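You operate a simulated robot arm through the tools that you are given. There is no shell and no other tool.

The job below is to be done with a simulated robot arm. You get a single attempt, and the scene is never put back.

## Task
Pour all the soup into the slow cooker and heat it on high till it steams.
Fine: rest the lid on the dresser, then on again; jug back; the cooker stays on. Set down upright: yellow jug.
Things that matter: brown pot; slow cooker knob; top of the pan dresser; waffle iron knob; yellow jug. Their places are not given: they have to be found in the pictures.

Only the result counts: the job must be done as asked and must still hold three seconds after the hand-in. Knocking over, shifting, dropping, spilling or breaking anything else fails it. A push-on lid holds only when it is set on centred and level and pressed home; a screw cap is set on level and turned clockwise until tight.

## Robot
A 7-joint arm with a two-finger parallel gripper, fixed in place. Base frame: the origin is at the foot of the arm, x ahead of it, y to its left, z up. Lengths are in mm, angles in degrees, forces in N, time in s.
With the tool pointing down near the work surface it reaches from about 340 to 780 mm from the base axis. Its first joint turns from -166.0 to 166.0 degrees. Payload 3.91 kg.
The TCP is the grasp point between the finger pads, 30 mm short of the fingertips. In the tool frame z runs along the fingers and y along their closing line. The gripper opens to 110 mm. The fingers are 20 mm wide and 10 mm thick; the gripper's body (48 by 112 mm) begins 55 mm behind the TCP.
Orientation is that of the tool frame in the base frame, as a unit quaternion [x, y, z, w]. With the fingers straight down and closing along the base's y, the tool's x points along the base's -x, its y along +y and its z along -z.

## Interface
- The arm moves only by the tool drive_tool. Its argument "deltas" is a list of rows, each an object (a shift or turn left out is 0, a gripper value left out holds the last) with "rotation": the turn, a rotation vector about the tool's x, y, z in degrees, a list of three; "slide": the shift along the tool's x, y, z in mm, a list of three; "gripper": the finger opening in mm, from 0 to 110. In form: [{"rotation": [wx, wy, wz], "slide": [x, y, z], "gripper": gripper}, ...]. A call has 1 to 20 rows; each row shifts and turns the commanded pose from where the row before left it, along the tool's axes as they then stand. Rows are played at 5 a second. More than 50 mm and 8.6 degrees between two rows, or a gripper value outside its range, and nothing of the call is played. A pose out of reach is approached as far as the arm can. The call stops where the force on the tool passes 40 N (or 10 N more than at its start, if that is more) or the arm is blocked; 0.2 s more then pass. The fingers move at their own pace (about 153 mm/s each) and stop on an object; they squeeze with about 35 N. The grip force told is the motor's: it shows also when the fingers shut on nothing. Time passes only in rows, and 0.2 s behind the last, so rows that do not move let the fingers close. It gives the time, the measured TCP pose, the force on the tool (base axes), the opening and the grip force at its end, in the units of the frame above (readings bear some noise), with the torque about the TCP (base axes, N m) and any sound that the robot's microphone picked up.
- Cameras (640 x 400 px; columns grow to the right, rows downward): "scene" is fixed at [223.7, -648.2, 1529.3]; the picture's right is [0.94, -0.33, 0.00], its down [-0.09, -0.25, -0.96] and it looks along [0.32, 0.91, -0.27] (base axes); focal length 320 px, centre (320, 200). "wrist" rides on the gripper at [77, 7, -114] in the tool frame; the picture's right is [-0.09, 1.00, 0.00], its down [-0.80, -0.07, -0.59] and it looks along [-0.59, -0.05, 0.80] (tool axes); focal length 270 px, centre (320, 200).
- snapshot(camera): a new picture of that camera. It takes no simulated time.
- lift_body(by): slides the trunk up (or, below 0, down) by that many mm; the arm rides with it, the base frame stays. It gives what a move gives, with no picture.
- measure_at(camera, pixels): for up to 12 pixels [column, row] of the newest picture of that camera ("zoom" is the newest enlarged one), the place [x, y, z] in the base frame of the surface seen there, good to about 3 mm. It takes no simulated time.
- zoom(camera, box): a new picture of the part [left, top, right, bottom] of that camera's present view, enlarged. It takes no simulated time.
- finish_job(): hands the job in; it is judged then, once.

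Unless the task says otherwise, let go and move clear before handing in.

The tools are called by a JSON object that holds its "fn" and its "kwargs". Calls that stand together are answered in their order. drive_tool: Moves the arm, as the interface text tells. Its arguments: {"type":"object","properties":{"deltas":{"type":"array"}},"required":["deltas"]} The other tools are called the same way: lift_body (by) slides the trunk up or down; snapshot (camera) takes a picture; measure_at (camera, pixels) gives the place of the surface under pixels of a picture; zoom (camera, box) takes an enlarged picture of a part of a camera's view; finish_job () hands the job in.

At the start:

```text
time_s: 0.0
tcp_pos: [285.0, 181.1, 1428.9]
tool_rot: [-0.001, 1.0, 0.0, -0.001]
force: [0.3, 0.8, 0.1]
ft_torque: [-0.02, 0.0, -0.01]
width: 110.0
grasp_force: 0.1
trunk travel left (down, up): [-575.0, 35.0]
```

scene: 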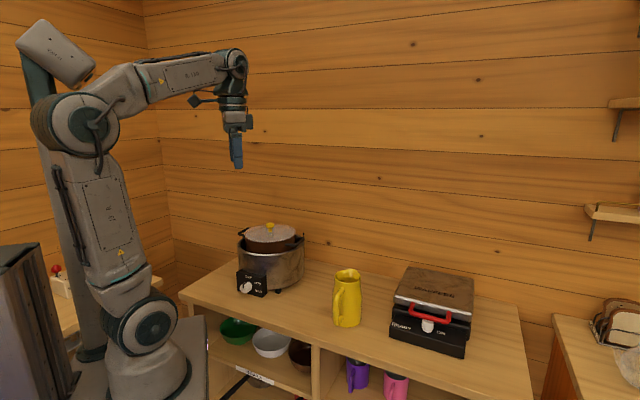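
wrist: 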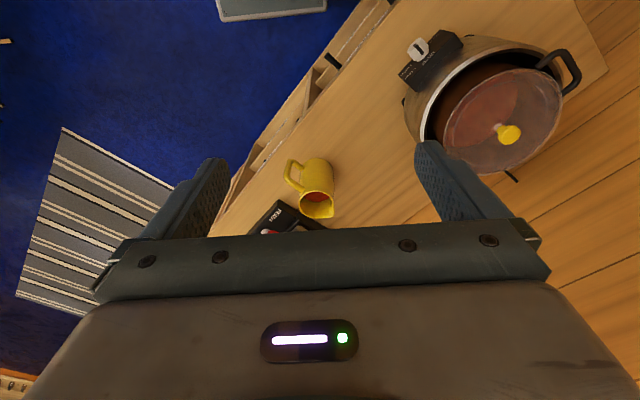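

The first pictures show the slow cooker with a lidded brown pot near scene (270,255), the yellow jug near (347,298) and the waffle iron near (430,310). I'll enlarge these to see the details.

{"fn": "zoom", "kwargs": {"camera": "scene", "box": [220, 210, 320, 310]}}

{"fn": "measure_at", "kwargs": {"camera": "scene", "pixels": [[270, 225], [270, 240], [245, 287], [250, 280], [347, 272], [347, 320], [338, 300], [300, 300], [380, 300], [428, 325], [435, 280], [465, 310]]}}

{"fn": "zoom", "kwargs": {"camera": "scene", "box": [310, 250, 480, 370]}}

{"fn": "zoom", "kwargs": {"camera": "wrist", "box": [380, 10, 600, 190]}}

```text
4.00 times, centred on (270, 260) of scene
```

zoom: 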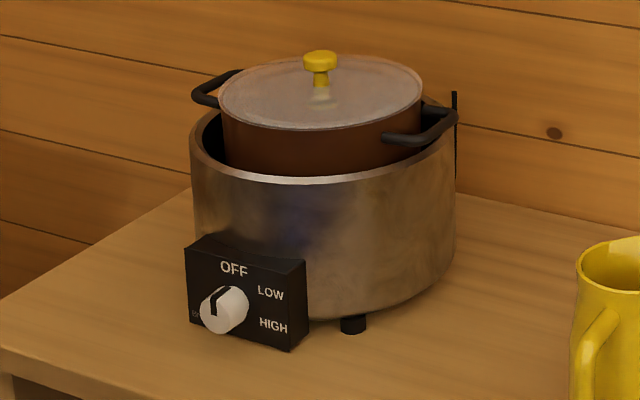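

```text
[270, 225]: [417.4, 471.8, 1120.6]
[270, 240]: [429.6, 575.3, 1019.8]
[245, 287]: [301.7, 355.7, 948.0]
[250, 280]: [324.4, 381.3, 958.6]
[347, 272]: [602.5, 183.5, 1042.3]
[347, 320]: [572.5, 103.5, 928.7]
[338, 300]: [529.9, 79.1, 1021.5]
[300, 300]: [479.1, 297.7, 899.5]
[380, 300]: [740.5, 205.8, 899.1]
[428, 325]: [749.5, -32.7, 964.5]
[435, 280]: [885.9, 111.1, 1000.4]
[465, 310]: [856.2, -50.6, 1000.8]
```

```text
3.33 times, centred on (395, 310) of scene
```

zoom: 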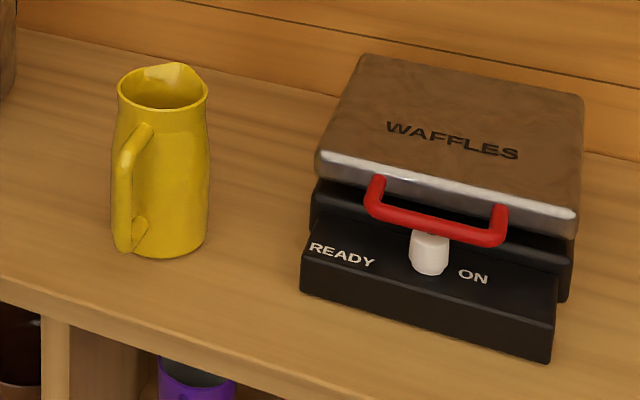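

```text
2.22 times, centred on (490, 100) of wrist
```

zoom: 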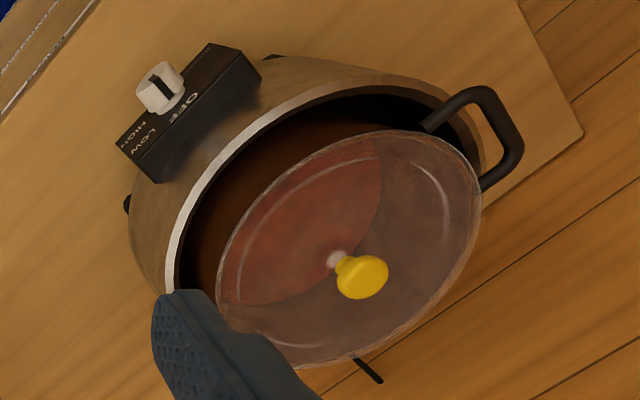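

The lid has a yellow knob at scene (270,225) near z 1120, and the slow cooker's dial reads OFF / LOW / HIGH. I'll take finer measurements of the cooker, its knob and the lid.

{"fn": "zoom", "kwargs": {"camera": "scene", "box": [220, 210, 320, 310]}}

{"fn": "measure_at", "kwargs": {"camera": "zoom", "pixels": [[320, 55], [305, 62], [336, 62], [320, 90], [225, 95], [420, 90], [300, 128], [340, 56], [300, 180], [195, 150], [455, 140], [320, 175]]}}

{"fn": "measure_at", "kwargs": {"camera": "zoom", "pixels": [[215, 310], [235, 310], [205, 310], [228, 330], [225, 290], [195, 255], [295, 270], [285, 340], [195, 315], [270, 310], [240, 300], [245, 240]]}}

```text
4.00 times, centred on (270, 260) of scene
```

zoom: 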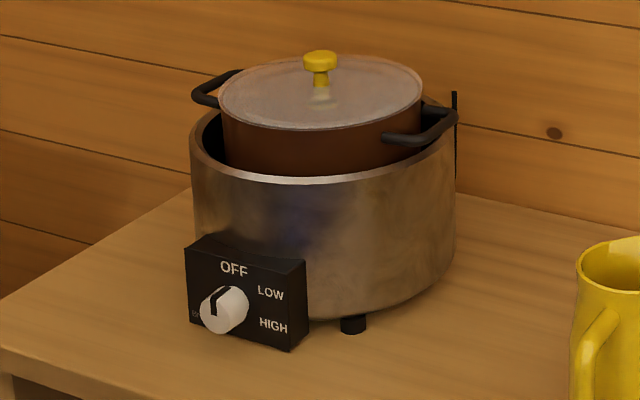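

```text
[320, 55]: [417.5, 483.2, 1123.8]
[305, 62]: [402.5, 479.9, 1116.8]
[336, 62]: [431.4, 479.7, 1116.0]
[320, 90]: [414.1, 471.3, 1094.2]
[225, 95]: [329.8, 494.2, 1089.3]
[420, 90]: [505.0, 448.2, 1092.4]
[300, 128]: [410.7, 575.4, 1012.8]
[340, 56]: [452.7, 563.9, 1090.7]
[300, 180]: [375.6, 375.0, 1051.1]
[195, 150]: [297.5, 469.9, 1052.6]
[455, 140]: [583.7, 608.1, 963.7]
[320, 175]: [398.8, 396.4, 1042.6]
```

```text
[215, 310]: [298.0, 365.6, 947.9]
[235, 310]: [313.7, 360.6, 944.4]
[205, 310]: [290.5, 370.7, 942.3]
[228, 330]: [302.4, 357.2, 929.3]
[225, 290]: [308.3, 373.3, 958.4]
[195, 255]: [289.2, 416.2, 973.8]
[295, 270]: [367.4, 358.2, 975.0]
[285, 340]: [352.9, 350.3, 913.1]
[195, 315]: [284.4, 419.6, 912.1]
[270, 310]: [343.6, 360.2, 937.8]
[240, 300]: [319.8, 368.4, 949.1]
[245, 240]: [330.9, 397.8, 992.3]
```

I have rough geometry: lid rim z≈1091, cooker rim z≈1051, dresser top z≈899. Next I'll zoom on the dial marks, the jug and the dresser edges for more detail.

{"fn": "zoom", "kwargs": {"camera": "scene", "box": [232, 262, 272, 302]}}

{"fn": "zoom", "kwargs": {"camera": "scene", "box": [325, 260, 370, 335]}}

{"fn": "measure_at", "kwargs": {"camera": "zoom", "pixels": [[320, 200], [320, 100], [320, 300], [270, 230], [270, 200], [270, 280], [320, 65], [370, 100], [260, 70], [350, 350]]}}

{"fn": "measure_at", "kwargs": {"camera": "scene", "pixels": [[182, 295], [230, 262], [250, 318], [310, 342], [380, 362], [510, 310], [320, 275], [350, 260], [390, 285], [310, 320], [300, 270], [370, 340]]}}

```text
10.00 times, centred on (252, 282) of scene
```

zoom: 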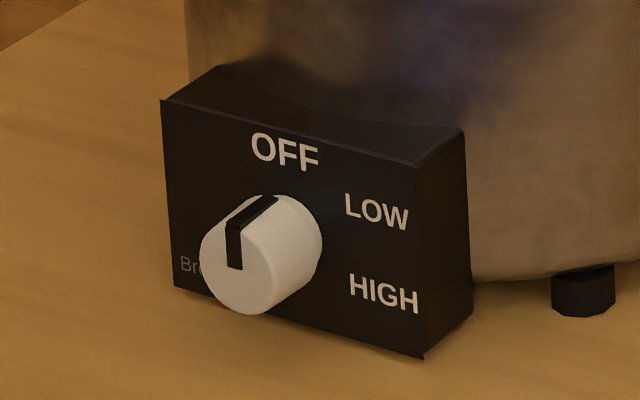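

```text
5.33 times, centred on (348, 298) of scene
```

zoom: 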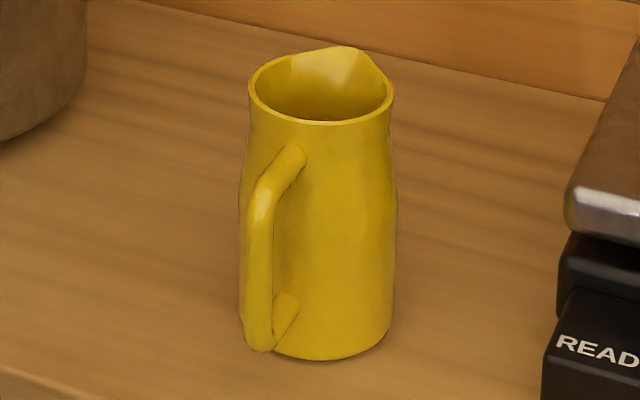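

```text
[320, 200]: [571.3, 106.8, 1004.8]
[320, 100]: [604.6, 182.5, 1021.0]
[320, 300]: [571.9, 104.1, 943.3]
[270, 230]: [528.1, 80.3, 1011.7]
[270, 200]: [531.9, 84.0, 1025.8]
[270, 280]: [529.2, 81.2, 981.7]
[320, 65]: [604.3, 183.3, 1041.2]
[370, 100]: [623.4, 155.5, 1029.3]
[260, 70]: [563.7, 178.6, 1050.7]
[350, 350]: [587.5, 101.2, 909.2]
```

```text
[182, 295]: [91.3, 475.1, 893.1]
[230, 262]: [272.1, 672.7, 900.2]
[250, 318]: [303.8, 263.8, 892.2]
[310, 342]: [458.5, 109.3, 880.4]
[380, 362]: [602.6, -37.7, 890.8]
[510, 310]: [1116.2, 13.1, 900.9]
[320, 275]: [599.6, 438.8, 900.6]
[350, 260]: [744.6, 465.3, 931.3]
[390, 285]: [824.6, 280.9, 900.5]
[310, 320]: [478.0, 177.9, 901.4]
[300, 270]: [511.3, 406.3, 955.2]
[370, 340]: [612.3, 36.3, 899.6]
```

The dresser is turned about 45° (front edge near x+y≈567). The jug's handle faces the robot at about (529,81) and its spout points away. I'll measure the arm's own joints to judge the reach before moving.

{"fn": "measure_at", "kwargs": {"camera": "scene", "pixels": [[150, 385], [150, 330], [130, 265], [85, 130], [60, 120], [240, 65], [235, 150], [200, 350], [75, 350], [60, 290], [455, 235], [30, 40]]}}

{"fn": "zoom", "kwargs": {"camera": "wrist", "box": [240, 120, 380, 240]}}

```text
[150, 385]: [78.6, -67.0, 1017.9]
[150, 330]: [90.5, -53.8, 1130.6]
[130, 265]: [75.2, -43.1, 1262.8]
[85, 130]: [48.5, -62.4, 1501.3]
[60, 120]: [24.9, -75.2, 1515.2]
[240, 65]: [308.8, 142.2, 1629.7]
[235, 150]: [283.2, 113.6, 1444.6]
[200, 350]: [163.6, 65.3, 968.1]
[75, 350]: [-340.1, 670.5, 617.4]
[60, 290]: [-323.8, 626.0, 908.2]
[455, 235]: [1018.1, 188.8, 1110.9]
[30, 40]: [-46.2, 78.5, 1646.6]
```

```text
3.33 times, centred on (310, 180) of wrist
```

zoom: 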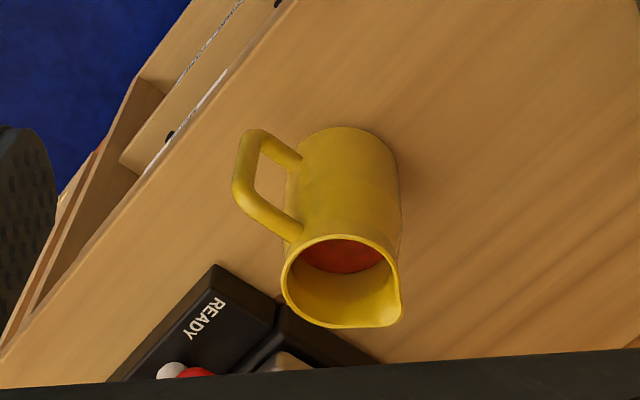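

The wrist view confirms red soup in the jug (zoom 340,255), and the arm's shoulder is near z≈1130, so the trunk height suits the work. I'll turn the tool 48° to face the cooker and move high above the lid to look.

{"fn": "drive_tool", "kwargs": {"deltas": [{"rotation": [0, 0, -8], "gripper": 110}, {"rotation": [0, 0, -8]}, {"rotation": [0, 0, -8]}, {"rotation": [0, 0, -8]}, {"rotation": [0, 0, -8]}, {"rotation": [0, 0, -8]}, {"slide": [-40, 14, 0]}, {"slide": [-40, 14, 0]}, {"slide": [-40, 14, 0]}, {"slide": [-40, 14, 0]}, {"slide": [-40, 14, 0]}, {"slide": [-40, 14, 0]}]}}

{"fn": "snapshot", "kwargs": {"camera": "wrist"}}

```text
time_s: 2.6
tcp_pos: [372.5, 395.0, 1430.0]
tool_rot: [-0.407, 0.914, 0.0, 0.0]
force: [-1.0, -0.1, 0.3]
ft_torque: [0.03, -0.02, 0.0]
width: 110.1
grasp_force: 0.1
out of reach, approached as far as the arm can: row 12
trunk travel left (down, up): [-575.0, 35.0]
```

```text
taken
```

wrist: 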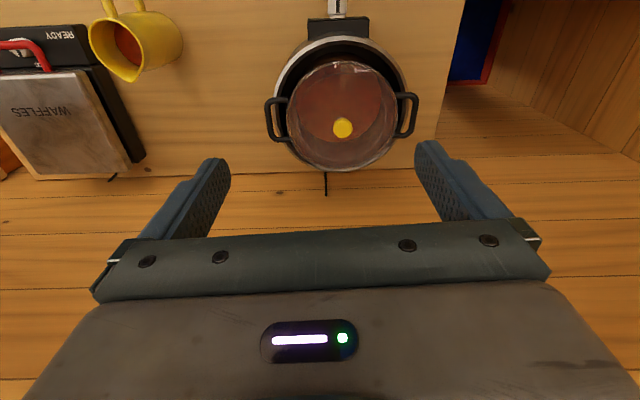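

At z 1430 the arm's reach ends at r≈543 mm, so I must come down as I go out. The wrist view shows the lid knob at (343,127) and the pot handles at (275,120) and (408,115). I'll measure the lid and the cooker rim here.

{"fn": "zoom", "kwargs": {"camera": "wrist", "box": [250, 0, 430, 200]}}

{"fn": "measure_at", "kwargs": {"camera": "wrist", "pixels": [[343, 127], [343, 121], [290, 110], [395, 110], [340, 64], [342, 167], [268, 118], [417, 115], [338, 40], [280, 75], [403, 80], [336, 7]]}}

```text
2.00 times, centred on (340, 100) of wrist
```

zoom: 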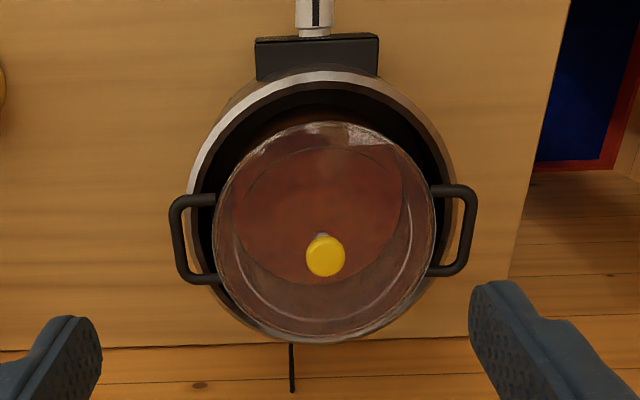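

```text
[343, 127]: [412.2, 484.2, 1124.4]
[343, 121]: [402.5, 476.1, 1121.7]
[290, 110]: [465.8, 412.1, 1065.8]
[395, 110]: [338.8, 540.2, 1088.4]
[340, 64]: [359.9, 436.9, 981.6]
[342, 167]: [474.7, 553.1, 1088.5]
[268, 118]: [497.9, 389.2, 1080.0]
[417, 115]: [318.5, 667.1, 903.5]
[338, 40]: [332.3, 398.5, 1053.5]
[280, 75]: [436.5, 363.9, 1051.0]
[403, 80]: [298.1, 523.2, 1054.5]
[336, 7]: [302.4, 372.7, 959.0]
```

The lid knob's top is at about (415,483,1124), and the pot handles are symmetric about the same centre. I'll come down to z≈1230 first and check the pose before going out over the lid.

{"fn": "drive_tool", "kwargs": {"deltas": [{"slide": [0, 0, 40]}, {"slide": [0, 0, 40]}, {"slide": [0, 0, 40]}, {"slide": [0, 0, 40]}, {"slide": [0, 0, 40]}, {"slide": [0, 0, 0]}]}}

```text
time_s: 4.0
tcp_pos: [374.4, 395.1, 1228.4]
tool_rot: [-0.407, 0.913, 0.0, 0.0]
force: [-0.7, 0.8, 0.4]
ft_torque: [-0.01, 0.04, 0.01]
width: 109.8
grasp_force: 0.1
trunk travel left (down, up): [-575.0, 35.0]
```

The arm is at (374,395,1228), reading exactly as commanded. I'll move over the knob and down to z≈1175 with the fingers open, then look again.

{"fn": "drive_tool", "kwargs": {"deltas": [{"slide": [-31, 9.5, 0], "gripper": 70}, {"slide": [-31, 9.5, 0]}, {"slide": [-30.6, 9.7, 0]}, {"slide": [0, 0, 28]}, {"slide": [0, 0, 25]}, {"slide": [0, 0, 0]}]}}

{"fn": "snapshot", "kwargs": {"camera": "wrist"}}

{"fn": "zoom", "kwargs": {"camera": "scene", "box": [220, 170, 330, 270]}}

```text
time_s: 5.4
tcp_pos: [415.0, 483.0, 1173.6]
tool_rot: [-0.406, 0.914, 0.0, 0.001]
force: [0.3, 0.2, -0.6]
ft_torque: [0.01, 0.0, 0.0]
width: 70.1
grasp_force: 0.1
trunk travel left (down, up): [-575.0, 35.0]
```

```text
taken
```

wrist: 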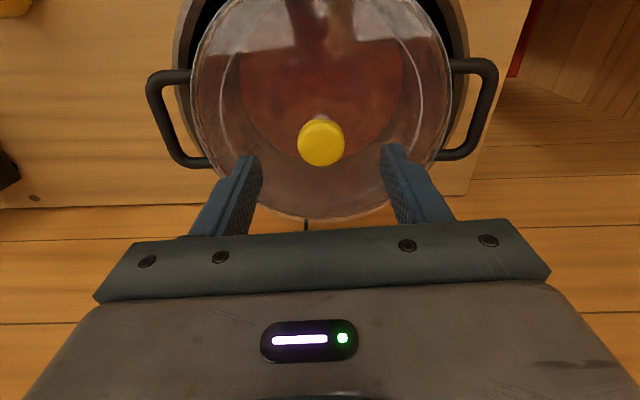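

```text
4.00 times, centred on (275, 220) of scene
```

zoom: 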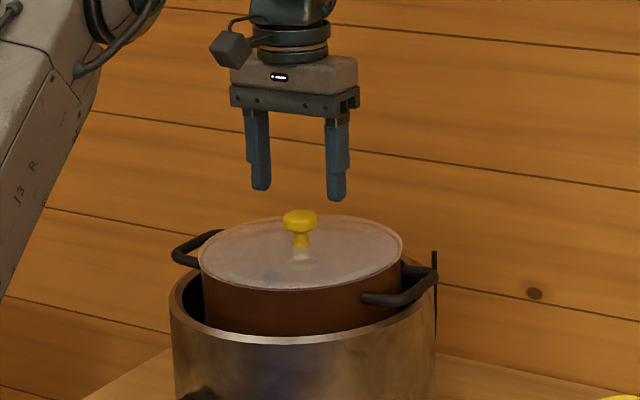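

The fingers straddle the knob, which is at wrist (320,143). I'll measure the knob's edges and the lid to centre exactly.

{"fn": "measure_at", "kwargs": {"camera": "wrist", "pixels": [[321, 138], [300, 143], [342, 143], [321, 125], [321, 160], [321, 118], [193, 80], [447, 80], [320, 217], [270, 150], [370, 150], [321, 180]]}}

{"fn": "measure_at", "kwargs": {"camera": "zoom", "pixels": [[300, 212], [285, 220], [314, 218], [300, 230], [300, 243], [200, 260], [402, 245], [280, 287], [330, 250], [270, 250]]}}

```text
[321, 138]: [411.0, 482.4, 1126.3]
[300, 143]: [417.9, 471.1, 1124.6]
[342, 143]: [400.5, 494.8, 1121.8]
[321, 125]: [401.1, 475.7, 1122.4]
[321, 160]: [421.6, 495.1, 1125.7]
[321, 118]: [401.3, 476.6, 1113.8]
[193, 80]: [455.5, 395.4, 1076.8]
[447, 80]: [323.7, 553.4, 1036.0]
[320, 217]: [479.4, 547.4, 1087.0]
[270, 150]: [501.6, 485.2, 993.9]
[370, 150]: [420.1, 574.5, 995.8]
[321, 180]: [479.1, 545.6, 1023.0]
```

```text
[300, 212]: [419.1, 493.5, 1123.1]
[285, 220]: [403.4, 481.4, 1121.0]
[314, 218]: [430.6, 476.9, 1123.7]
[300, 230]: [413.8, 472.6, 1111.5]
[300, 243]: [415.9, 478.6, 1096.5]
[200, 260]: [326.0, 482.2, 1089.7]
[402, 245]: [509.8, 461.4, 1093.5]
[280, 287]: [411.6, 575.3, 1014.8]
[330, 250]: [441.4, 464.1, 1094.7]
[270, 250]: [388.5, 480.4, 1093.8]
```

The knob's centre is at about (414,483), matching the TCP to within about 1.5 mm; its cap spans z 1110–1125. I'll lower to TCP z≈1129, keeping the tips above the lid glass, and close on it.

{"fn": "drive_tool", "kwargs": {"deltas": [{"slide": [0, 0, 15], "gripper": 60}, {"slide": [0, 0, 15]}, {"slide": [0, 0, 10]}, {"slide": [0, 0, 4]}, {"slide": [0, 0, 0]}, {"gripper": 20}, {"gripper": 20}, {"gripper": 20}, {"gripper": 20}]}}

{"fn": "zoom", "kwargs": {"camera": "scene", "box": [220, 170, 330, 270]}}

{"fn": "snapshot", "kwargs": {"camera": "wrist"}}

```text
time_s: 7.4
tcp_pos: [415.5, 485.1, 1130.7]
tool_rot: [-0.407, 0.914, 0.0, 0.0]
force: [-0.9, 0.5, 1.0]
ft_torque: [0.11, -0.12, 0.08]
width: 31.2
grasp_force: 35.4
trunk travel left (down, up): [-575.0, 35.0]
```

```text
4.00 times, centred on (275, 220) of scene
```

zoom: 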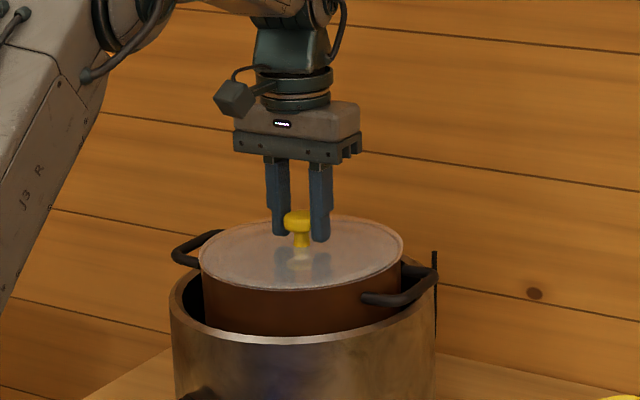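

```text
taken
```

wrist: 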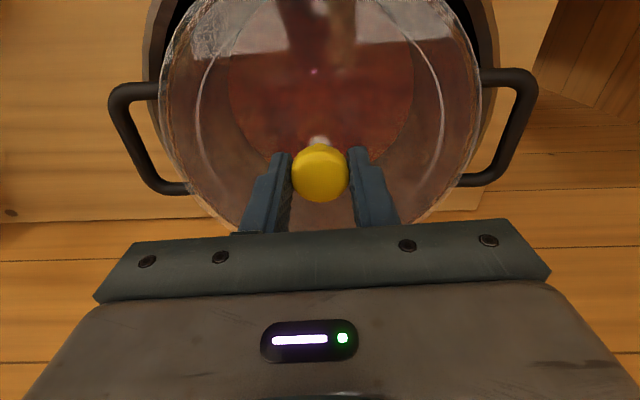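

The grip closed at 31 mm with 35 N on the knob. I'll lift gently and check that the lid comes up with it while the pot stays.

{"fn": "drive_tool", "kwargs": {"deltas": [{"slide": [0, 0, -4]}, {"slide": [0, 0, -6]}, {"slide": [0, 0, -10]}, {"slide": [0, 0, -15]}, {"slide": [0, 0, 0]}]}}

{"fn": "zoom", "kwargs": {"camera": "scene", "box": [220, 170, 330, 270]}}

```text
time_s: 8.6
tcp_pos: [415.6, 485.4, 1166.5]
tool_rot: [-0.407, 0.914, 0.001, 0.0]
force: [0.2, 0.4, -3.3]
ft_torque: [-0.01, 0.01, -0.03]
width: 31.2
grasp_force: 34.9
trunk travel left (down, up): [-575.0, 35.0]
```

```text
4.00 times, centred on (275, 220) of scene
```

zoom: 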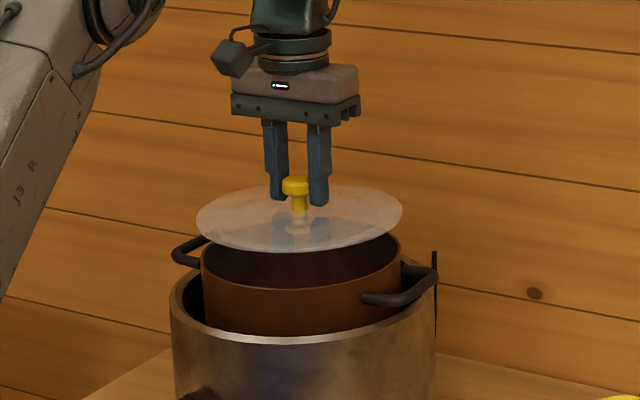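

The lid is up and level (about 0.33 kg), the pot stayed put, and the pot inside looks empty. I'll carry the lid across at this height to the free spot near (643,304) behind the jug.

{"fn": "drive_tool", "kwargs": {"deltas": [{"slide": [-1, -14, 0]}, {"slide": [-1.7, -25, 0]}, {"slide": [-1.7, -29, 0]}, {"slide": [-1.7, -29, 0]}, {"slide": [-1.7, -29, 0]}, {"slide": [-1.7, -29, 0]}, {"slide": [-1.7, -29, 0]}, {"slide": [-1.7, -29, 0]}, {"slide": [-1.7, -29, 0]}, {"slide": [-1.7, -25, 0]}, {"slide": [-1.7, -23.4, 0]}, {"slide": [0, 0, 20]}, {"slide": [0, 0, 25]}, {"slide": [0, 0, 25]}, {"slide": [0, 0, 20]}, {"slide": [0, 0, 0]}]}}

{"fn": "snapshot", "kwargs": {"camera": "scene"}}

{"fn": "snapshot", "kwargs": {"camera": "wrist"}}

```text
time_s: 12.0
tcp_pos: [643.1, 304.1, 1076.7]
tool_rot: [-0.406, 0.914, 0.0, 0.0]
force: [-0.5, -0.3, -2.7]
ft_torque: [0.02, -0.02, 0.02]
width: 31.1
grasp_force: 34.8
trunk travel left (down, up): [-575.0, 35.0]
```

```text
taken
```

scene: 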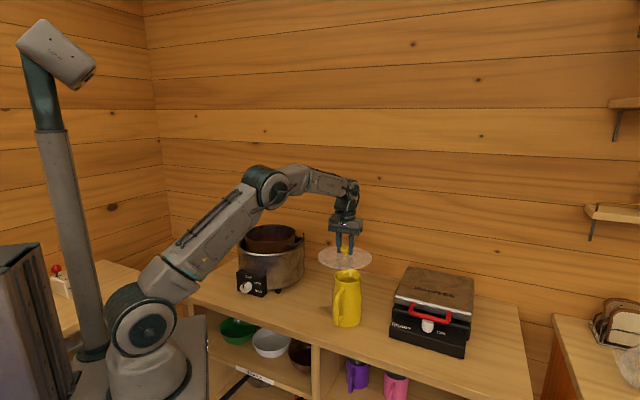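

```text
taken
```

wrist: 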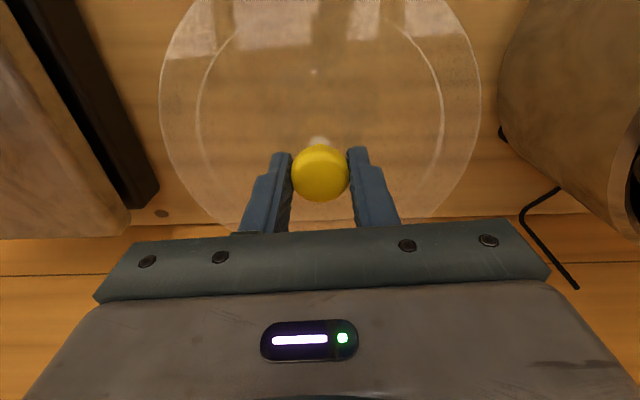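

The lid hovers level behind the jug; a cord shows at wrist (545,240) on the right and the waffle iron at the left. I'll measure these to be sure the spot is clear.

{"fn": "measure_at", "kwargs": {"camera": "wrist", "pixels": [[522, 212], [545, 245], [575, 285], [560, 190], [155, 190], [128, 235], [502, 132], [180, 120], [465, 120], [320, 60], [400, 150], [505, 80]]}}

{"fn": "zoom", "kwargs": {"camera": "scene", "box": [290, 190, 410, 340]}}

```text
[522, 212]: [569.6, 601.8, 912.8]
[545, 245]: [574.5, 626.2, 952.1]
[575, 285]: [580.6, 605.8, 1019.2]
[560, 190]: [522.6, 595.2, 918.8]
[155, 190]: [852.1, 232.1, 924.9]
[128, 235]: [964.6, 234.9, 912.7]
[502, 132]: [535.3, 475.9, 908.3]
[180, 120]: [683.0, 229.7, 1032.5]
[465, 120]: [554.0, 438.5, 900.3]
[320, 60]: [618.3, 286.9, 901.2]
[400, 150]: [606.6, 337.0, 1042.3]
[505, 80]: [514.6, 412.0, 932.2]
```

```text
2.67 times, centred on (350, 265) of scene
```

zoom: 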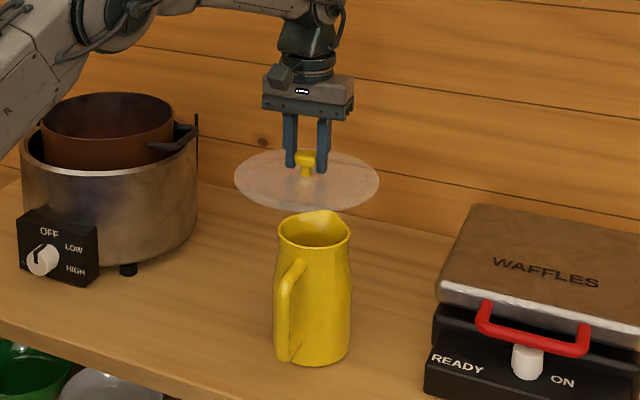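

The spot is clear on all sides (cord at y>595, waffle iron at x>850, jug about 30 mm from the lid edge). The lid rim hangs 44 mm below the TCP, so I'll lower to about z 962 and then feel for contact.

{"fn": "drive_tool", "kwargs": {"deltas": [{"slide": [0, 0, 25]}, {"slide": [0, 0, 25]}, {"slide": [0, 0, 25]}, {"slide": [0, 0, 20]}, {"slide": [0, 0, 15]}, {"slide": [0, 0, 5]}, {"slide": [0, 0, 0]}]}}

{"fn": "zoom", "kwargs": {"camera": "scene", "box": [290, 190, 410, 340]}}

```text
time_s: 13.6
tcp_pos: [642.1, 304.4, 960.6]
tool_rot: [-0.407, 0.914, 0.0, 0.0]
force: [-0.2, -0.8, -3.2]
ft_torque: [-0.01, -0.01, -0.02]
width: 31.1
grasp_force: 35.1
trunk travel left (down, up): [-575.0, 35.0]
```

```text
2.67 times, centred on (350, 265) of scene
```

zoom: 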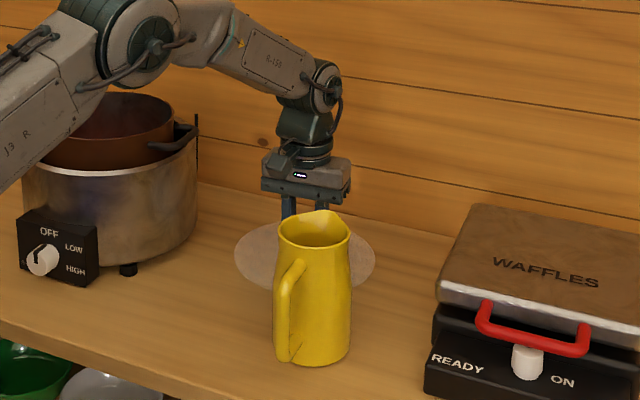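

The force still shows just the lid's weight at z 960.6. I'll lower in small steps until it touches.

{"fn": "drive_tool", "kwargs": {"deltas": [{"slide": [0, 0, 3]}, {"slide": [0, 0, 3]}, {"slide": [0, 0, 2]}, {"slide": [0, 0, 0]}]}}

{"fn": "measure_at", "kwargs": {"camera": "scene", "pixels": [[340, 200], [330, 220], [290, 205], [310, 215], [270, 200]]}}

```text
time_s: 14.6
tcp_pos: [643.7, 304.9, 952.3]
tool_rot: [-0.407, 0.913, 0.0, -0.001]
force: [-0.5, -0.8, -3.1]
ft_torque: [0.0, 0.04, 0.02]
width: 31.1
grasp_force: 35.0
trunk travel left (down, up): [-575.0, 35.0]
```

```text
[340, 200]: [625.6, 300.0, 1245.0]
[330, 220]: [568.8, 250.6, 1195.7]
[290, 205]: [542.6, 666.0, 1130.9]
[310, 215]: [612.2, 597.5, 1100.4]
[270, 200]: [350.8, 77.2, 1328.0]
```

{"fn": "drive_tool", "kwargs": {"deltas": [{"slide": [0, 0, 2]}, {"slide": [0, 0, 2]}, {"slide": [0, 0, 0]}]}}

```text
time_s: 15.4
tcp_pos: [643.5, 303.7, 949.4]
tool_rot: [-0.407, 0.914, 0.001, 0.0]
force: [0.1, 0.4, 3.6]
ft_torque: [-0.24, 0.25, 0.01]
width: 31.3
grasp_force: 35.1
trunk travel left (down, up): [-575.0, 35.0]
```

Contact: the force turned to +3.6 N at z 949.4, so the lid rests on the dresser. I'll open the fingers and rise clear.

{"fn": "drive_tool", "kwargs": {"deltas": [{"gripper": 40}, {"gripper": 60}, {"gripper": 60}, {"slide": [0, 0, -15]}, {"slide": [0, 0, -30]}, {"slide": [0, 0, -40]}, {"slide": [0, 0, -40]}, {"slide": [0, 0, -40]}, {"slide": [0, 0, 0]}]}}

{"fn": "snapshot", "kwargs": {"camera": "wrist"}}

{"fn": "snapshot", "kwargs": {"camera": "scene"}}

```text
time_s: 17.4
tcp_pos: [643.6, 303.9, 1115.2]
tool_rot: [-0.407, 0.914, -0.001, -0.001]
force: [1.5, -0.8, 0.3]
ft_torque: [0.02, 0.0, -0.01]
width: 59.8
grasp_force: 0.0
trunk travel left (down, up): [-575.0, 35.0]
```

```text
taken
```

wrist: 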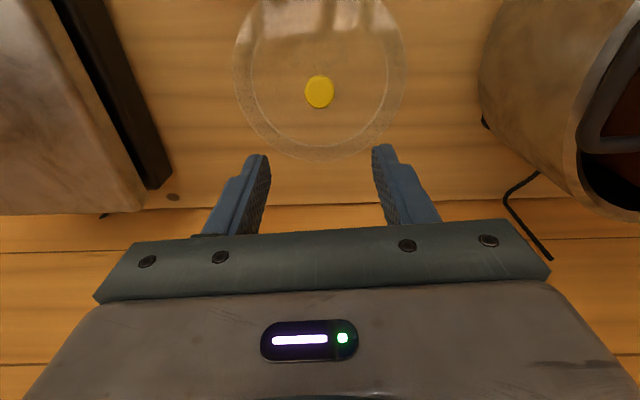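

```text
taken
```

scene: 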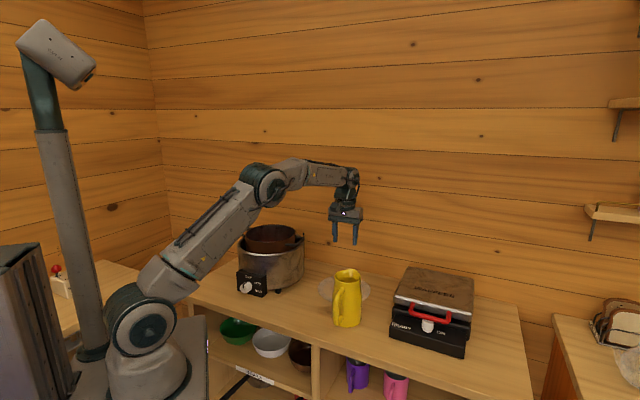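

The lid rests flat behind the jug, with its knob at wrist (320,92). I'll record the knob's spot, then rise and move over the jug to view its handle and spout.

{"fn": "measure_at", "kwargs": {"camera": "wrist", "pixels": [[320, 92], [310, 92], [330, 92], [320, 80], [320, 106], [240, 70], [400, 70], [320, 158]]}}

{"fn": "drive_tool", "kwargs": {"deltas": [{"slide": [0, 0, -35]}, {"slide": [0, 0, -35]}, {"slide": [40, -13.5, 0], "gripper": 60}, {"slide": [40, -13.5, 0]}, {"slide": [40, -13.5, 0]}, {"slide": [40, -13.5, 0]}, {"slide": [40, -13.5, 0]}, {"slide": [0, 0, 0]}]}}

{"fn": "snapshot", "kwargs": {"camera": "wrist"}}

```text
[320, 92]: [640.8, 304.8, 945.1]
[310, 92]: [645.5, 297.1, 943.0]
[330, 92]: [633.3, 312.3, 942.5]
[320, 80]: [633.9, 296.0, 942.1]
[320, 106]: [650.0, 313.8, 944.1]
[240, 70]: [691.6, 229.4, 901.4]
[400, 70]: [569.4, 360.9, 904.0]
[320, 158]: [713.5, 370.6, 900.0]
```

```text
time_s: 19.2
tcp_pos: [558.7, 111.2, 1184.1]
tool_rot: [-0.406, 0.914, 0.001, 0.0]
force: [-0.1, -0.3, 0.2]
ft_torque: [0.0, 0.04, 0.0]
width: 60.1
grasp_force: 0.0
trunk travel left (down, up): [-575.0, 35.0]
```

```text
taken
```

wrist: 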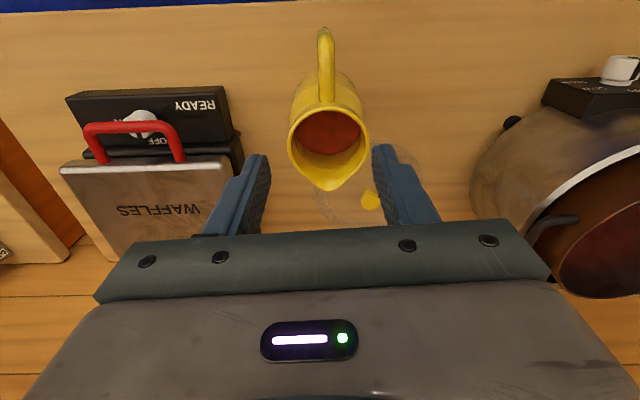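

The jug is in clear view: handle at (326,65), spout at (332,188), soup inside at (328,135). I'll zoom in and measure these.

{"fn": "zoom", "kwargs": {"camera": "wrist", "box": [265, 15, 395, 205]}}

{"fn": "measure_at", "kwargs": {"camera": "wrist", "pixels": [[325, 32], [325, 50], [326, 70], [327, 95], [319, 60], [333, 60], [331, 189], [289, 140], [368, 140], [327, 105], [329, 135], [326, 40]]}}

```text
2.11 times, centred on (330, 110) of wrist
```

zoom: 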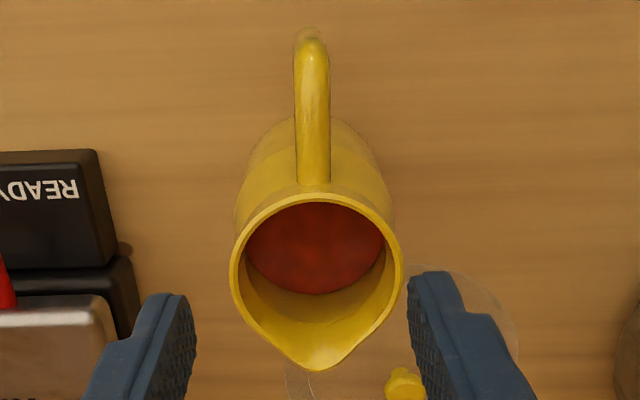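

```text
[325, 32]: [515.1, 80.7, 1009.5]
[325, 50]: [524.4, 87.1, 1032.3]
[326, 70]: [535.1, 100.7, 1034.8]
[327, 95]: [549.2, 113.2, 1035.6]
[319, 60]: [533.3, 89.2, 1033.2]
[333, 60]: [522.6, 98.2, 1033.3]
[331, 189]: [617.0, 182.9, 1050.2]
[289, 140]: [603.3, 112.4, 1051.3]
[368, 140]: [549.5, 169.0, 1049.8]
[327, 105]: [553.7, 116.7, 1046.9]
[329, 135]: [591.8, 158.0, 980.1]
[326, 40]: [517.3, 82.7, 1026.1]
```

The jug axis is at about (577,141) with rim z 1050 and radius about 39. The handle is on the 225° side, outer at (515,81), and the spout is on the 45° side at (617,183). I plan a level grip straddling the body from the handle side, so I'll back off and pitch the tool to horizontal.

{"fn": "drive_tool", "kwargs": {"deltas": [{"rotation": [0, 0, 3]}, {"slide": [36, 2, 0]}, {"slide": [36, 2, 0]}, {"slide": [36, 2, 0]}, {"slide": [37.6, 2, 0]}, {"rotation": [0, -7.5, 0]}, {"rotation": [0, -7.5, 0]}, {"rotation": [0, -7.5, 0]}, {"rotation": [0, -7.5, 0]}, {"rotation": [0, -7.5, 0]}, {"rotation": [0, -7.5, 0]}, {"rotation": [0, -7.5, 0]}, {"rotation": [0, -7.5, 0]}, {"rotation": [0, -7.5, 0]}, {"rotation": [0, -7.5, 0]}, {"rotation": [0, -7.5, 0]}, {"rotation": [0, -7.5, 0]}, {"slide": [0, 0, 0]}]}}

{"fn": "snapshot", "kwargs": {"camera": "scene"}}

{"fn": "snapshot", "kwargs": {"camera": "wrist"}}

```text
time_s: 23.0
tcp_pos: [450.3, 12.0, 1185.0]
tool_rot: [-0.27, 0.653, 0.271, 0.654]
force: [-0.6, 0.3, -1.0]
ft_torque: [-0.01, 0.02, 0.03]
width: 60.1
grasp_force: 0.1
trunk travel left (down, up): [-575.0, 35.0]
```

```text
taken
```

scene: 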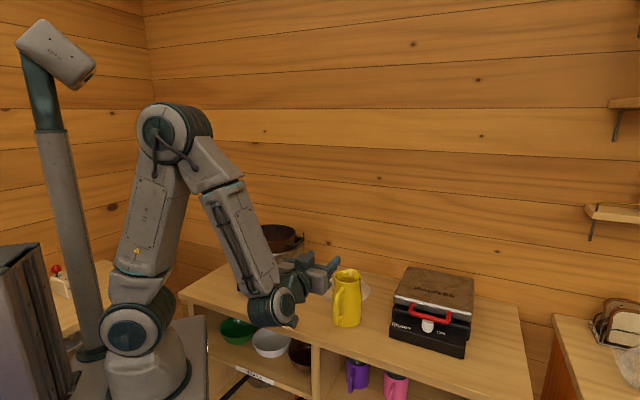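

```text
taken
```

wrist: 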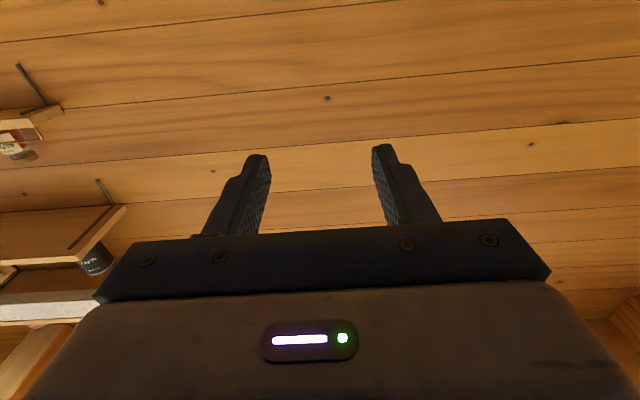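

The tool is now level, pointing along 45°, with tool x straight down. I'll open the fingers fully, shift 2 mm to the jug's plane and descend to the body's height in front of the dresser edge.

{"fn": "drive_tool", "kwargs": {"deltas": [{"slide": [0, 2.4, 0], "gripper": 110}, {"slide": [35, 0, 0]}, {"slide": [35, 0, 0]}, {"slide": [35, 0, 0]}, {"slide": [35, 0, 0]}, {"slide": [35, 0, 0]}, {"slide": [25, 0, 0]}, {"slide": [0, 0, 0]}]}}

{"fn": "snapshot", "kwargs": {"camera": "scene"}}

{"fn": "snapshot", "kwargs": {"camera": "wrist"}}

```text
time_s: 24.8
tcp_pos: [489.3, 12.5, 1010.3]
tool_rot: [-0.27, 0.654, 0.271, 0.653]
force: [0.1, 0.6, -1.1]
ft_torque: [0.01, 0.0, -0.01]
width: 110.2
grasp_force: 0.0
out of reach, approached as far as the arm can: row 2, 5, 6, 7
trunk travel left (down, up): [-575.0, 35.0]
```

```text
taken
```

scene: 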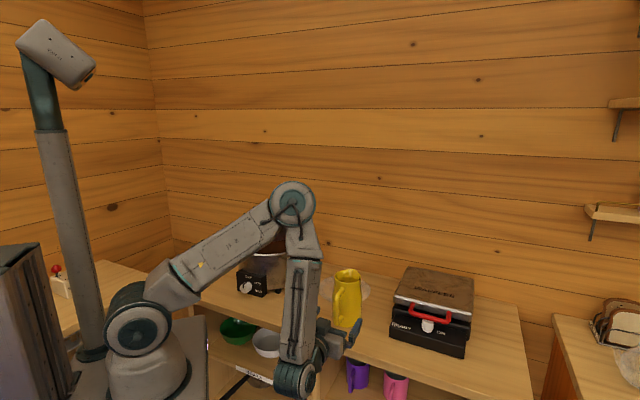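

```text
taken
```

wrist: 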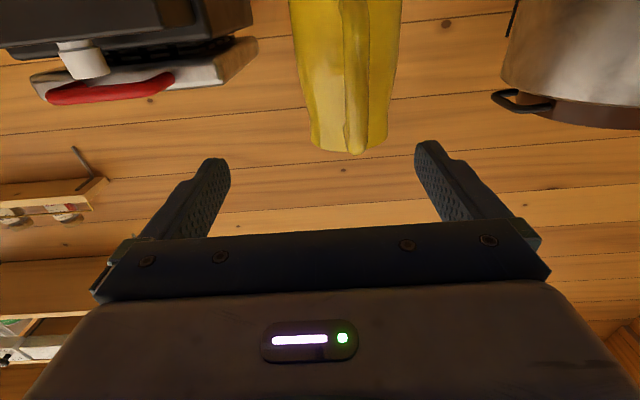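

The arm ran out of reach for a level tool this low: it drifted to (489,12,1010), and the scene shows the forearm folded down. I'll go back up to the pose that worked and lower the trunk instead.

{"fn": "drive_tool", "kwargs": {"deltas": [{"slide": [-30, 0, 0]}, {"slide": [-35, 8, -7]}, {"slide": [-35, 8, -7]}, {"slide": [-35, 7, -7]}, {"slide": [-35, 6, -7]}, {"slide": [-5, 0, 0]}, {"slide": [0, 0, 0]}]}}

```text
time_s: 26.4
tcp_pos: [450.5, 12.6, 1183.9]
tool_rot: [-0.271, 0.654, 0.271, 0.653]
force: [-0.5, 0.6, -1.0]
ft_torque: [0.01, 0.01, 0.0]
width: 110.1
grasp_force: 0.1
trunk travel left (down, up): [-575.0, 35.0]
```

I'm back at (450,13,1184). I'll lower the trunk by 100 mm first and check.

{"fn": "lift_body", "kwargs": {"by": -100}}

{"fn": "snapshot", "kwargs": {"camera": "scene"}}

{"fn": "snapshot", "kwargs": {"camera": "wrist"}}

```text
time_s: 27.7
tcp_pos: [451.5, 13.3, 1083.4]
tool_rot: [-0.271, 0.653, 0.27, 0.653]
force: [0.2, -0.1, 0.4]
ft_torque: [0.02, -0.01, 0.01]
width: 109.8
grasp_force: 0.0
trunk travel left (down, up): [-475.0, 135.0]
```

```text
taken
```

scene: 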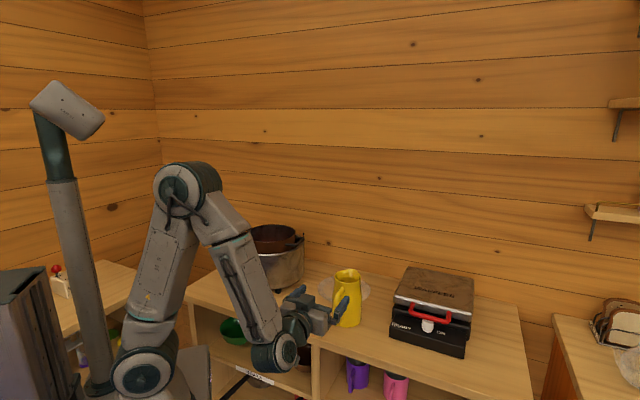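

```text
taken
```

wrist: 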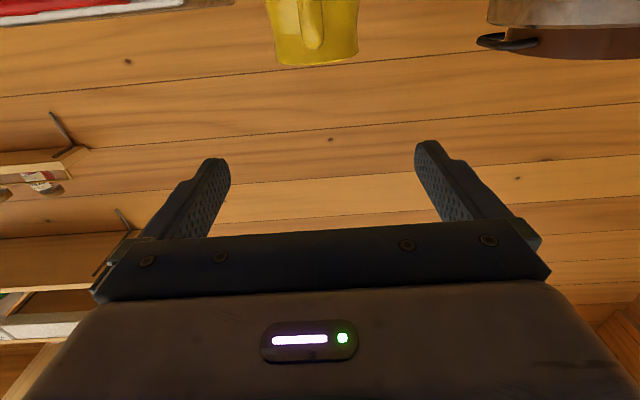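

The lowered pose holds well. I'll check how low the wrist parts sit before going another 100 mm down.

{"fn": "measure_at", "kwargs": {"camera": "scene", "pixels": [[270, 368], [270, 350], [300, 345], [297, 340], [315, 325], [340, 310], [305, 295], [250, 300], [340, 290], [240, 350], [345, 330], [335, 340]]}}

{"fn": "zoom", "kwargs": {"camera": "scene", "box": [230, 260, 390, 390]}}

```text
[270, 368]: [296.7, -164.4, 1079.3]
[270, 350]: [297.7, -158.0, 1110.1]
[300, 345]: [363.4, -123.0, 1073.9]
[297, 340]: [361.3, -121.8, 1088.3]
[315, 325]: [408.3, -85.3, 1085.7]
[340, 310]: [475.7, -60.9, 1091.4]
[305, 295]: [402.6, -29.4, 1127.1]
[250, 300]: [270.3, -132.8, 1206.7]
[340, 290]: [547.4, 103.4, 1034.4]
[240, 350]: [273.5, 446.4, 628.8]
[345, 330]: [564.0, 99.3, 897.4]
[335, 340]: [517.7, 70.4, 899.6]
```

```text
3.08 times, centred on (310, 325) of scene
```

zoom: 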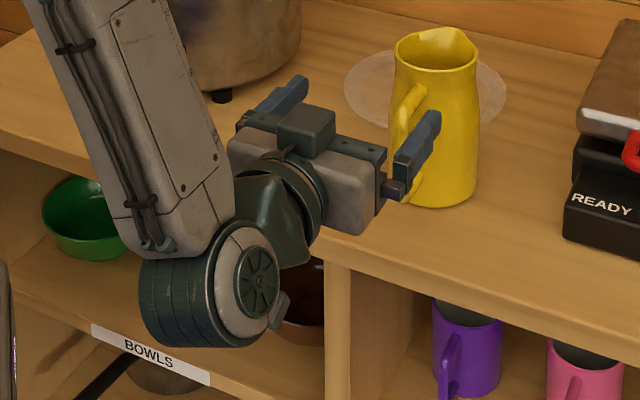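

The lowest wrist part is near z 1050 and well in front of the dresser, so it is safe to lower further. I'll drop the trunk 102 mm to bring the TCP to z≈981.

{"fn": "lift_body", "kwargs": {"by": -102}}

{"fn": "snapshot", "kwargs": {"camera": "wrist"}}

{"fn": "zoom", "kwargs": {"camera": "scene", "box": [270, 250, 390, 370]}}

```text
time_s: 29.1
tcp_pos: [451.3, 13.2, 980.1]
tool_rot: [-0.27, 0.654, 0.27, 0.654]
force: [-0.4, -0.1, -0.6]
ft_torque: [0.0, 0.0, 0.02]
width: 110.1
grasp_force: 0.0
trunk travel left (down, up): [-373.0, 237.0]
```

```text
taken
```

wrist: 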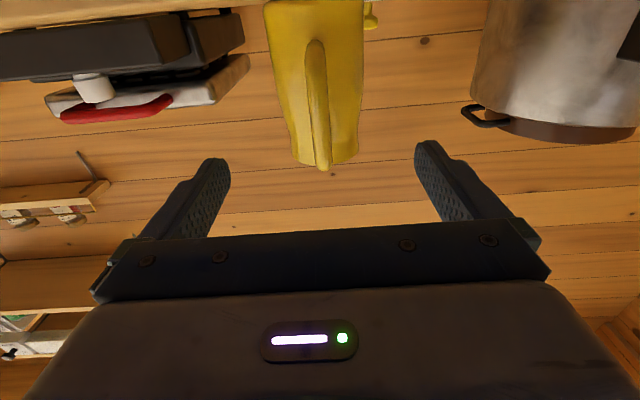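

```text
3.33 times, centred on (330, 310) of scene
```

zoom: 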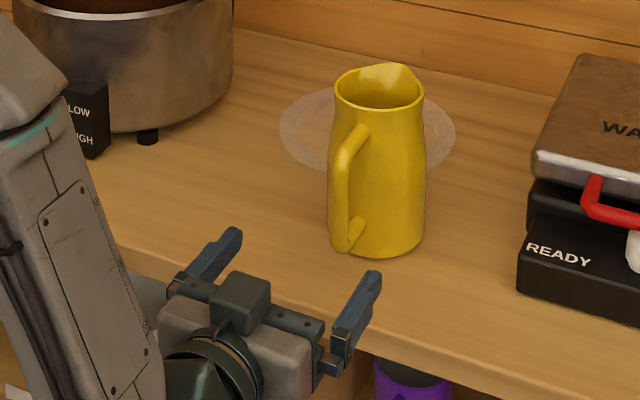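

The handle shows at wrist (317,100), between the open fingers. I'll measure the body's sides and the handle from here.

{"fn": "measure_at", "kwargs": {"camera": "wrist", "pixels": [[317, 60], [317, 100], [318, 140], [308, 100], [328, 100], [285, 90], [355, 90], [276, 60], [362, 60], [290, 130], [350, 130], [270, 30]]}}

{"fn": "zoom", "kwargs": {"camera": "wrist", "box": [220, 0, 420, 180]}}

```text
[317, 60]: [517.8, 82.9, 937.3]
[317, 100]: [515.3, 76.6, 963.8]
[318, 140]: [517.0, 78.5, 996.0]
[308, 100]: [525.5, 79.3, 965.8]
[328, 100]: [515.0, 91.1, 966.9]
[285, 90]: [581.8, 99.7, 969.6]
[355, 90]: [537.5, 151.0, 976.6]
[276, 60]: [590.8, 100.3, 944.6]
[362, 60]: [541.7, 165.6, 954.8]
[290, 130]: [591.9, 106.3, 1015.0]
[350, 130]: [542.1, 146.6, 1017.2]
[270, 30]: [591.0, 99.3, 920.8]
```

```text
2.22 times, centred on (320, 90) of wrist
```

zoom: 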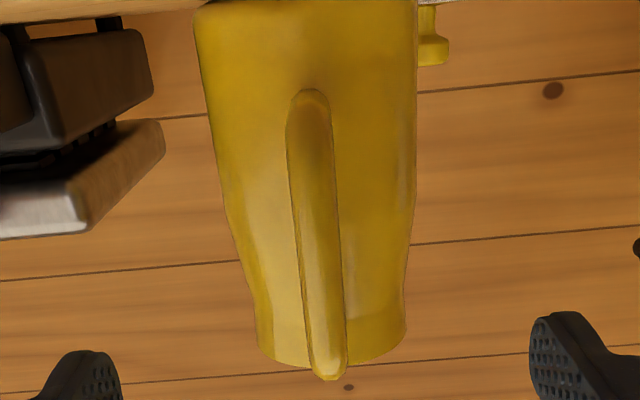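

The body's radius at z≈980 is about 41 mm and the handle's outer face is at u≈419. I'll advance 140 mm along the tool so the palm stops about 6 mm short of the handle, then look before closing.

{"fn": "drive_tool", "kwargs": {"deltas": [{"slide": [0, 1.8, 20]}, {"slide": [0, 0, 30]}, {"slide": [0, 0, 30]}, {"slide": [0, 0, 25]}, {"slide": [0, 0, 20]}, {"slide": [0, 0, 8]}, {"slide": [0, 0, 0]}]}}

{"fn": "snapshot", "kwargs": {"camera": "wrist"}}

{"fn": "zoom", "kwargs": {"camera": "scene", "box": [270, 250, 390, 370]}}

```text
time_s: 30.7
tcp_pos: [543.4, 106.3, 980.6]
tool_rot: [-0.271, 0.653, 0.271, 0.653]
force: [-0.6, 0.2, -0.5]
ft_torque: [-0.03, -0.01, -0.01]
width: 110.1
grasp_force: 0.1
trunk travel left (down, up): [-373.0, 237.0]
```

```text
taken
```

wrist: 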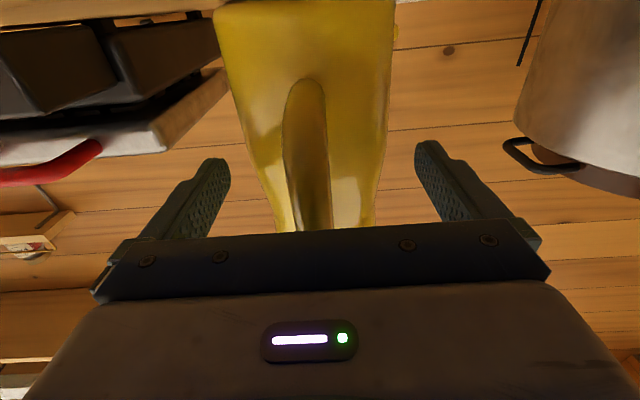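

```text
3.33 times, centred on (330, 310) of scene
```

zoom: 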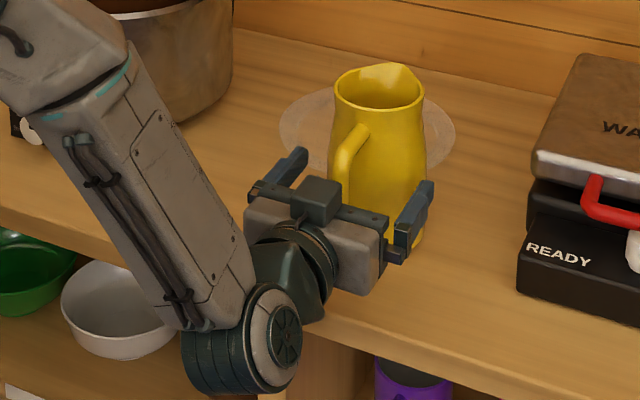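

The hand is at u≈459 with the handle between the fingers. I'll measure the body once more from this close view to centre the fingers.

{"fn": "measure_at", "kwargs": {"camera": "wrist", "pixels": [[245, 110], [265, 110], [280, 110], [345, 110], [360, 110], [375, 110], [305, 90], [306, 130], [308, 170], [260, 150], [365, 150], [355, 150]]}}

```text
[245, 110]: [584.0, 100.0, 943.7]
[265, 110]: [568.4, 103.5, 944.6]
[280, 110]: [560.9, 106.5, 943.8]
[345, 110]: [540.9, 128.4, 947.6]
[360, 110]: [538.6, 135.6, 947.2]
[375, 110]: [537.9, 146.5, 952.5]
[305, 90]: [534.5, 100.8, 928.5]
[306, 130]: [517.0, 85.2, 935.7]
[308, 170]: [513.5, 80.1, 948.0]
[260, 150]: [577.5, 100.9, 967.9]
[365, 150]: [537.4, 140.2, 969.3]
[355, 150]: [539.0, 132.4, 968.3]
```

Fitting the circle puts the jug's axis near u≈512, v≈-308. I'll go 11 mm further, so the palm ends about 3 mm from the handle, and then close the fingers.

{"fn": "drive_tool", "kwargs": {"deltas": [{"slide": [0, 1, 5]}, {"slide": [0, 0, 4]}, {"slide": [0, 0, 2]}, {"slide": [0, 0, 0]}]}}

{"fn": "snapshot", "kwargs": {"camera": "wrist"}}

{"fn": "zoom", "kwargs": {"camera": "scene", "box": [310, 260, 370, 340]}}

```text
time_s: 31.7
tcp_pos: [549.6, 117.0, 980.2]
tool_rot: [-0.27, 0.653, 0.27, 0.654]
force: [-0.7, 0.0, 0.2]
ft_torque: [-0.02, 0.01, 0.01]
width: 109.9
grasp_force: 0.1
trunk travel left (down, up): [-373.0, 237.0]
```

```text
taken
```

wrist: 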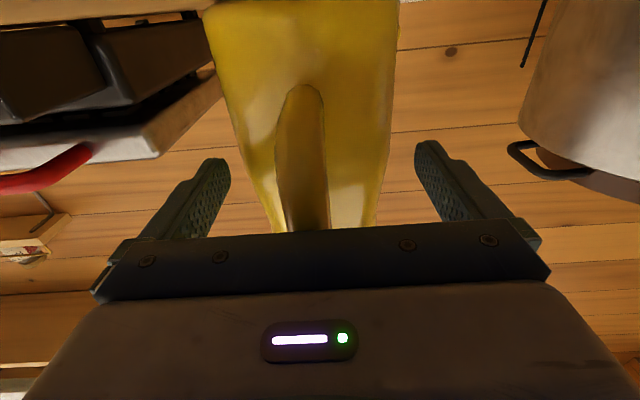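

```text
5.00 times, centred on (340, 300) of scene
```

zoom: 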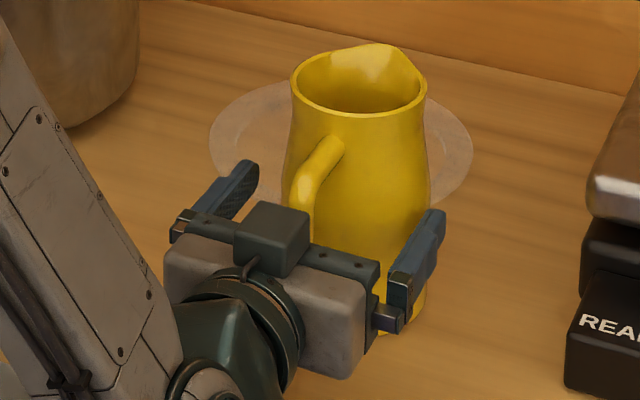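

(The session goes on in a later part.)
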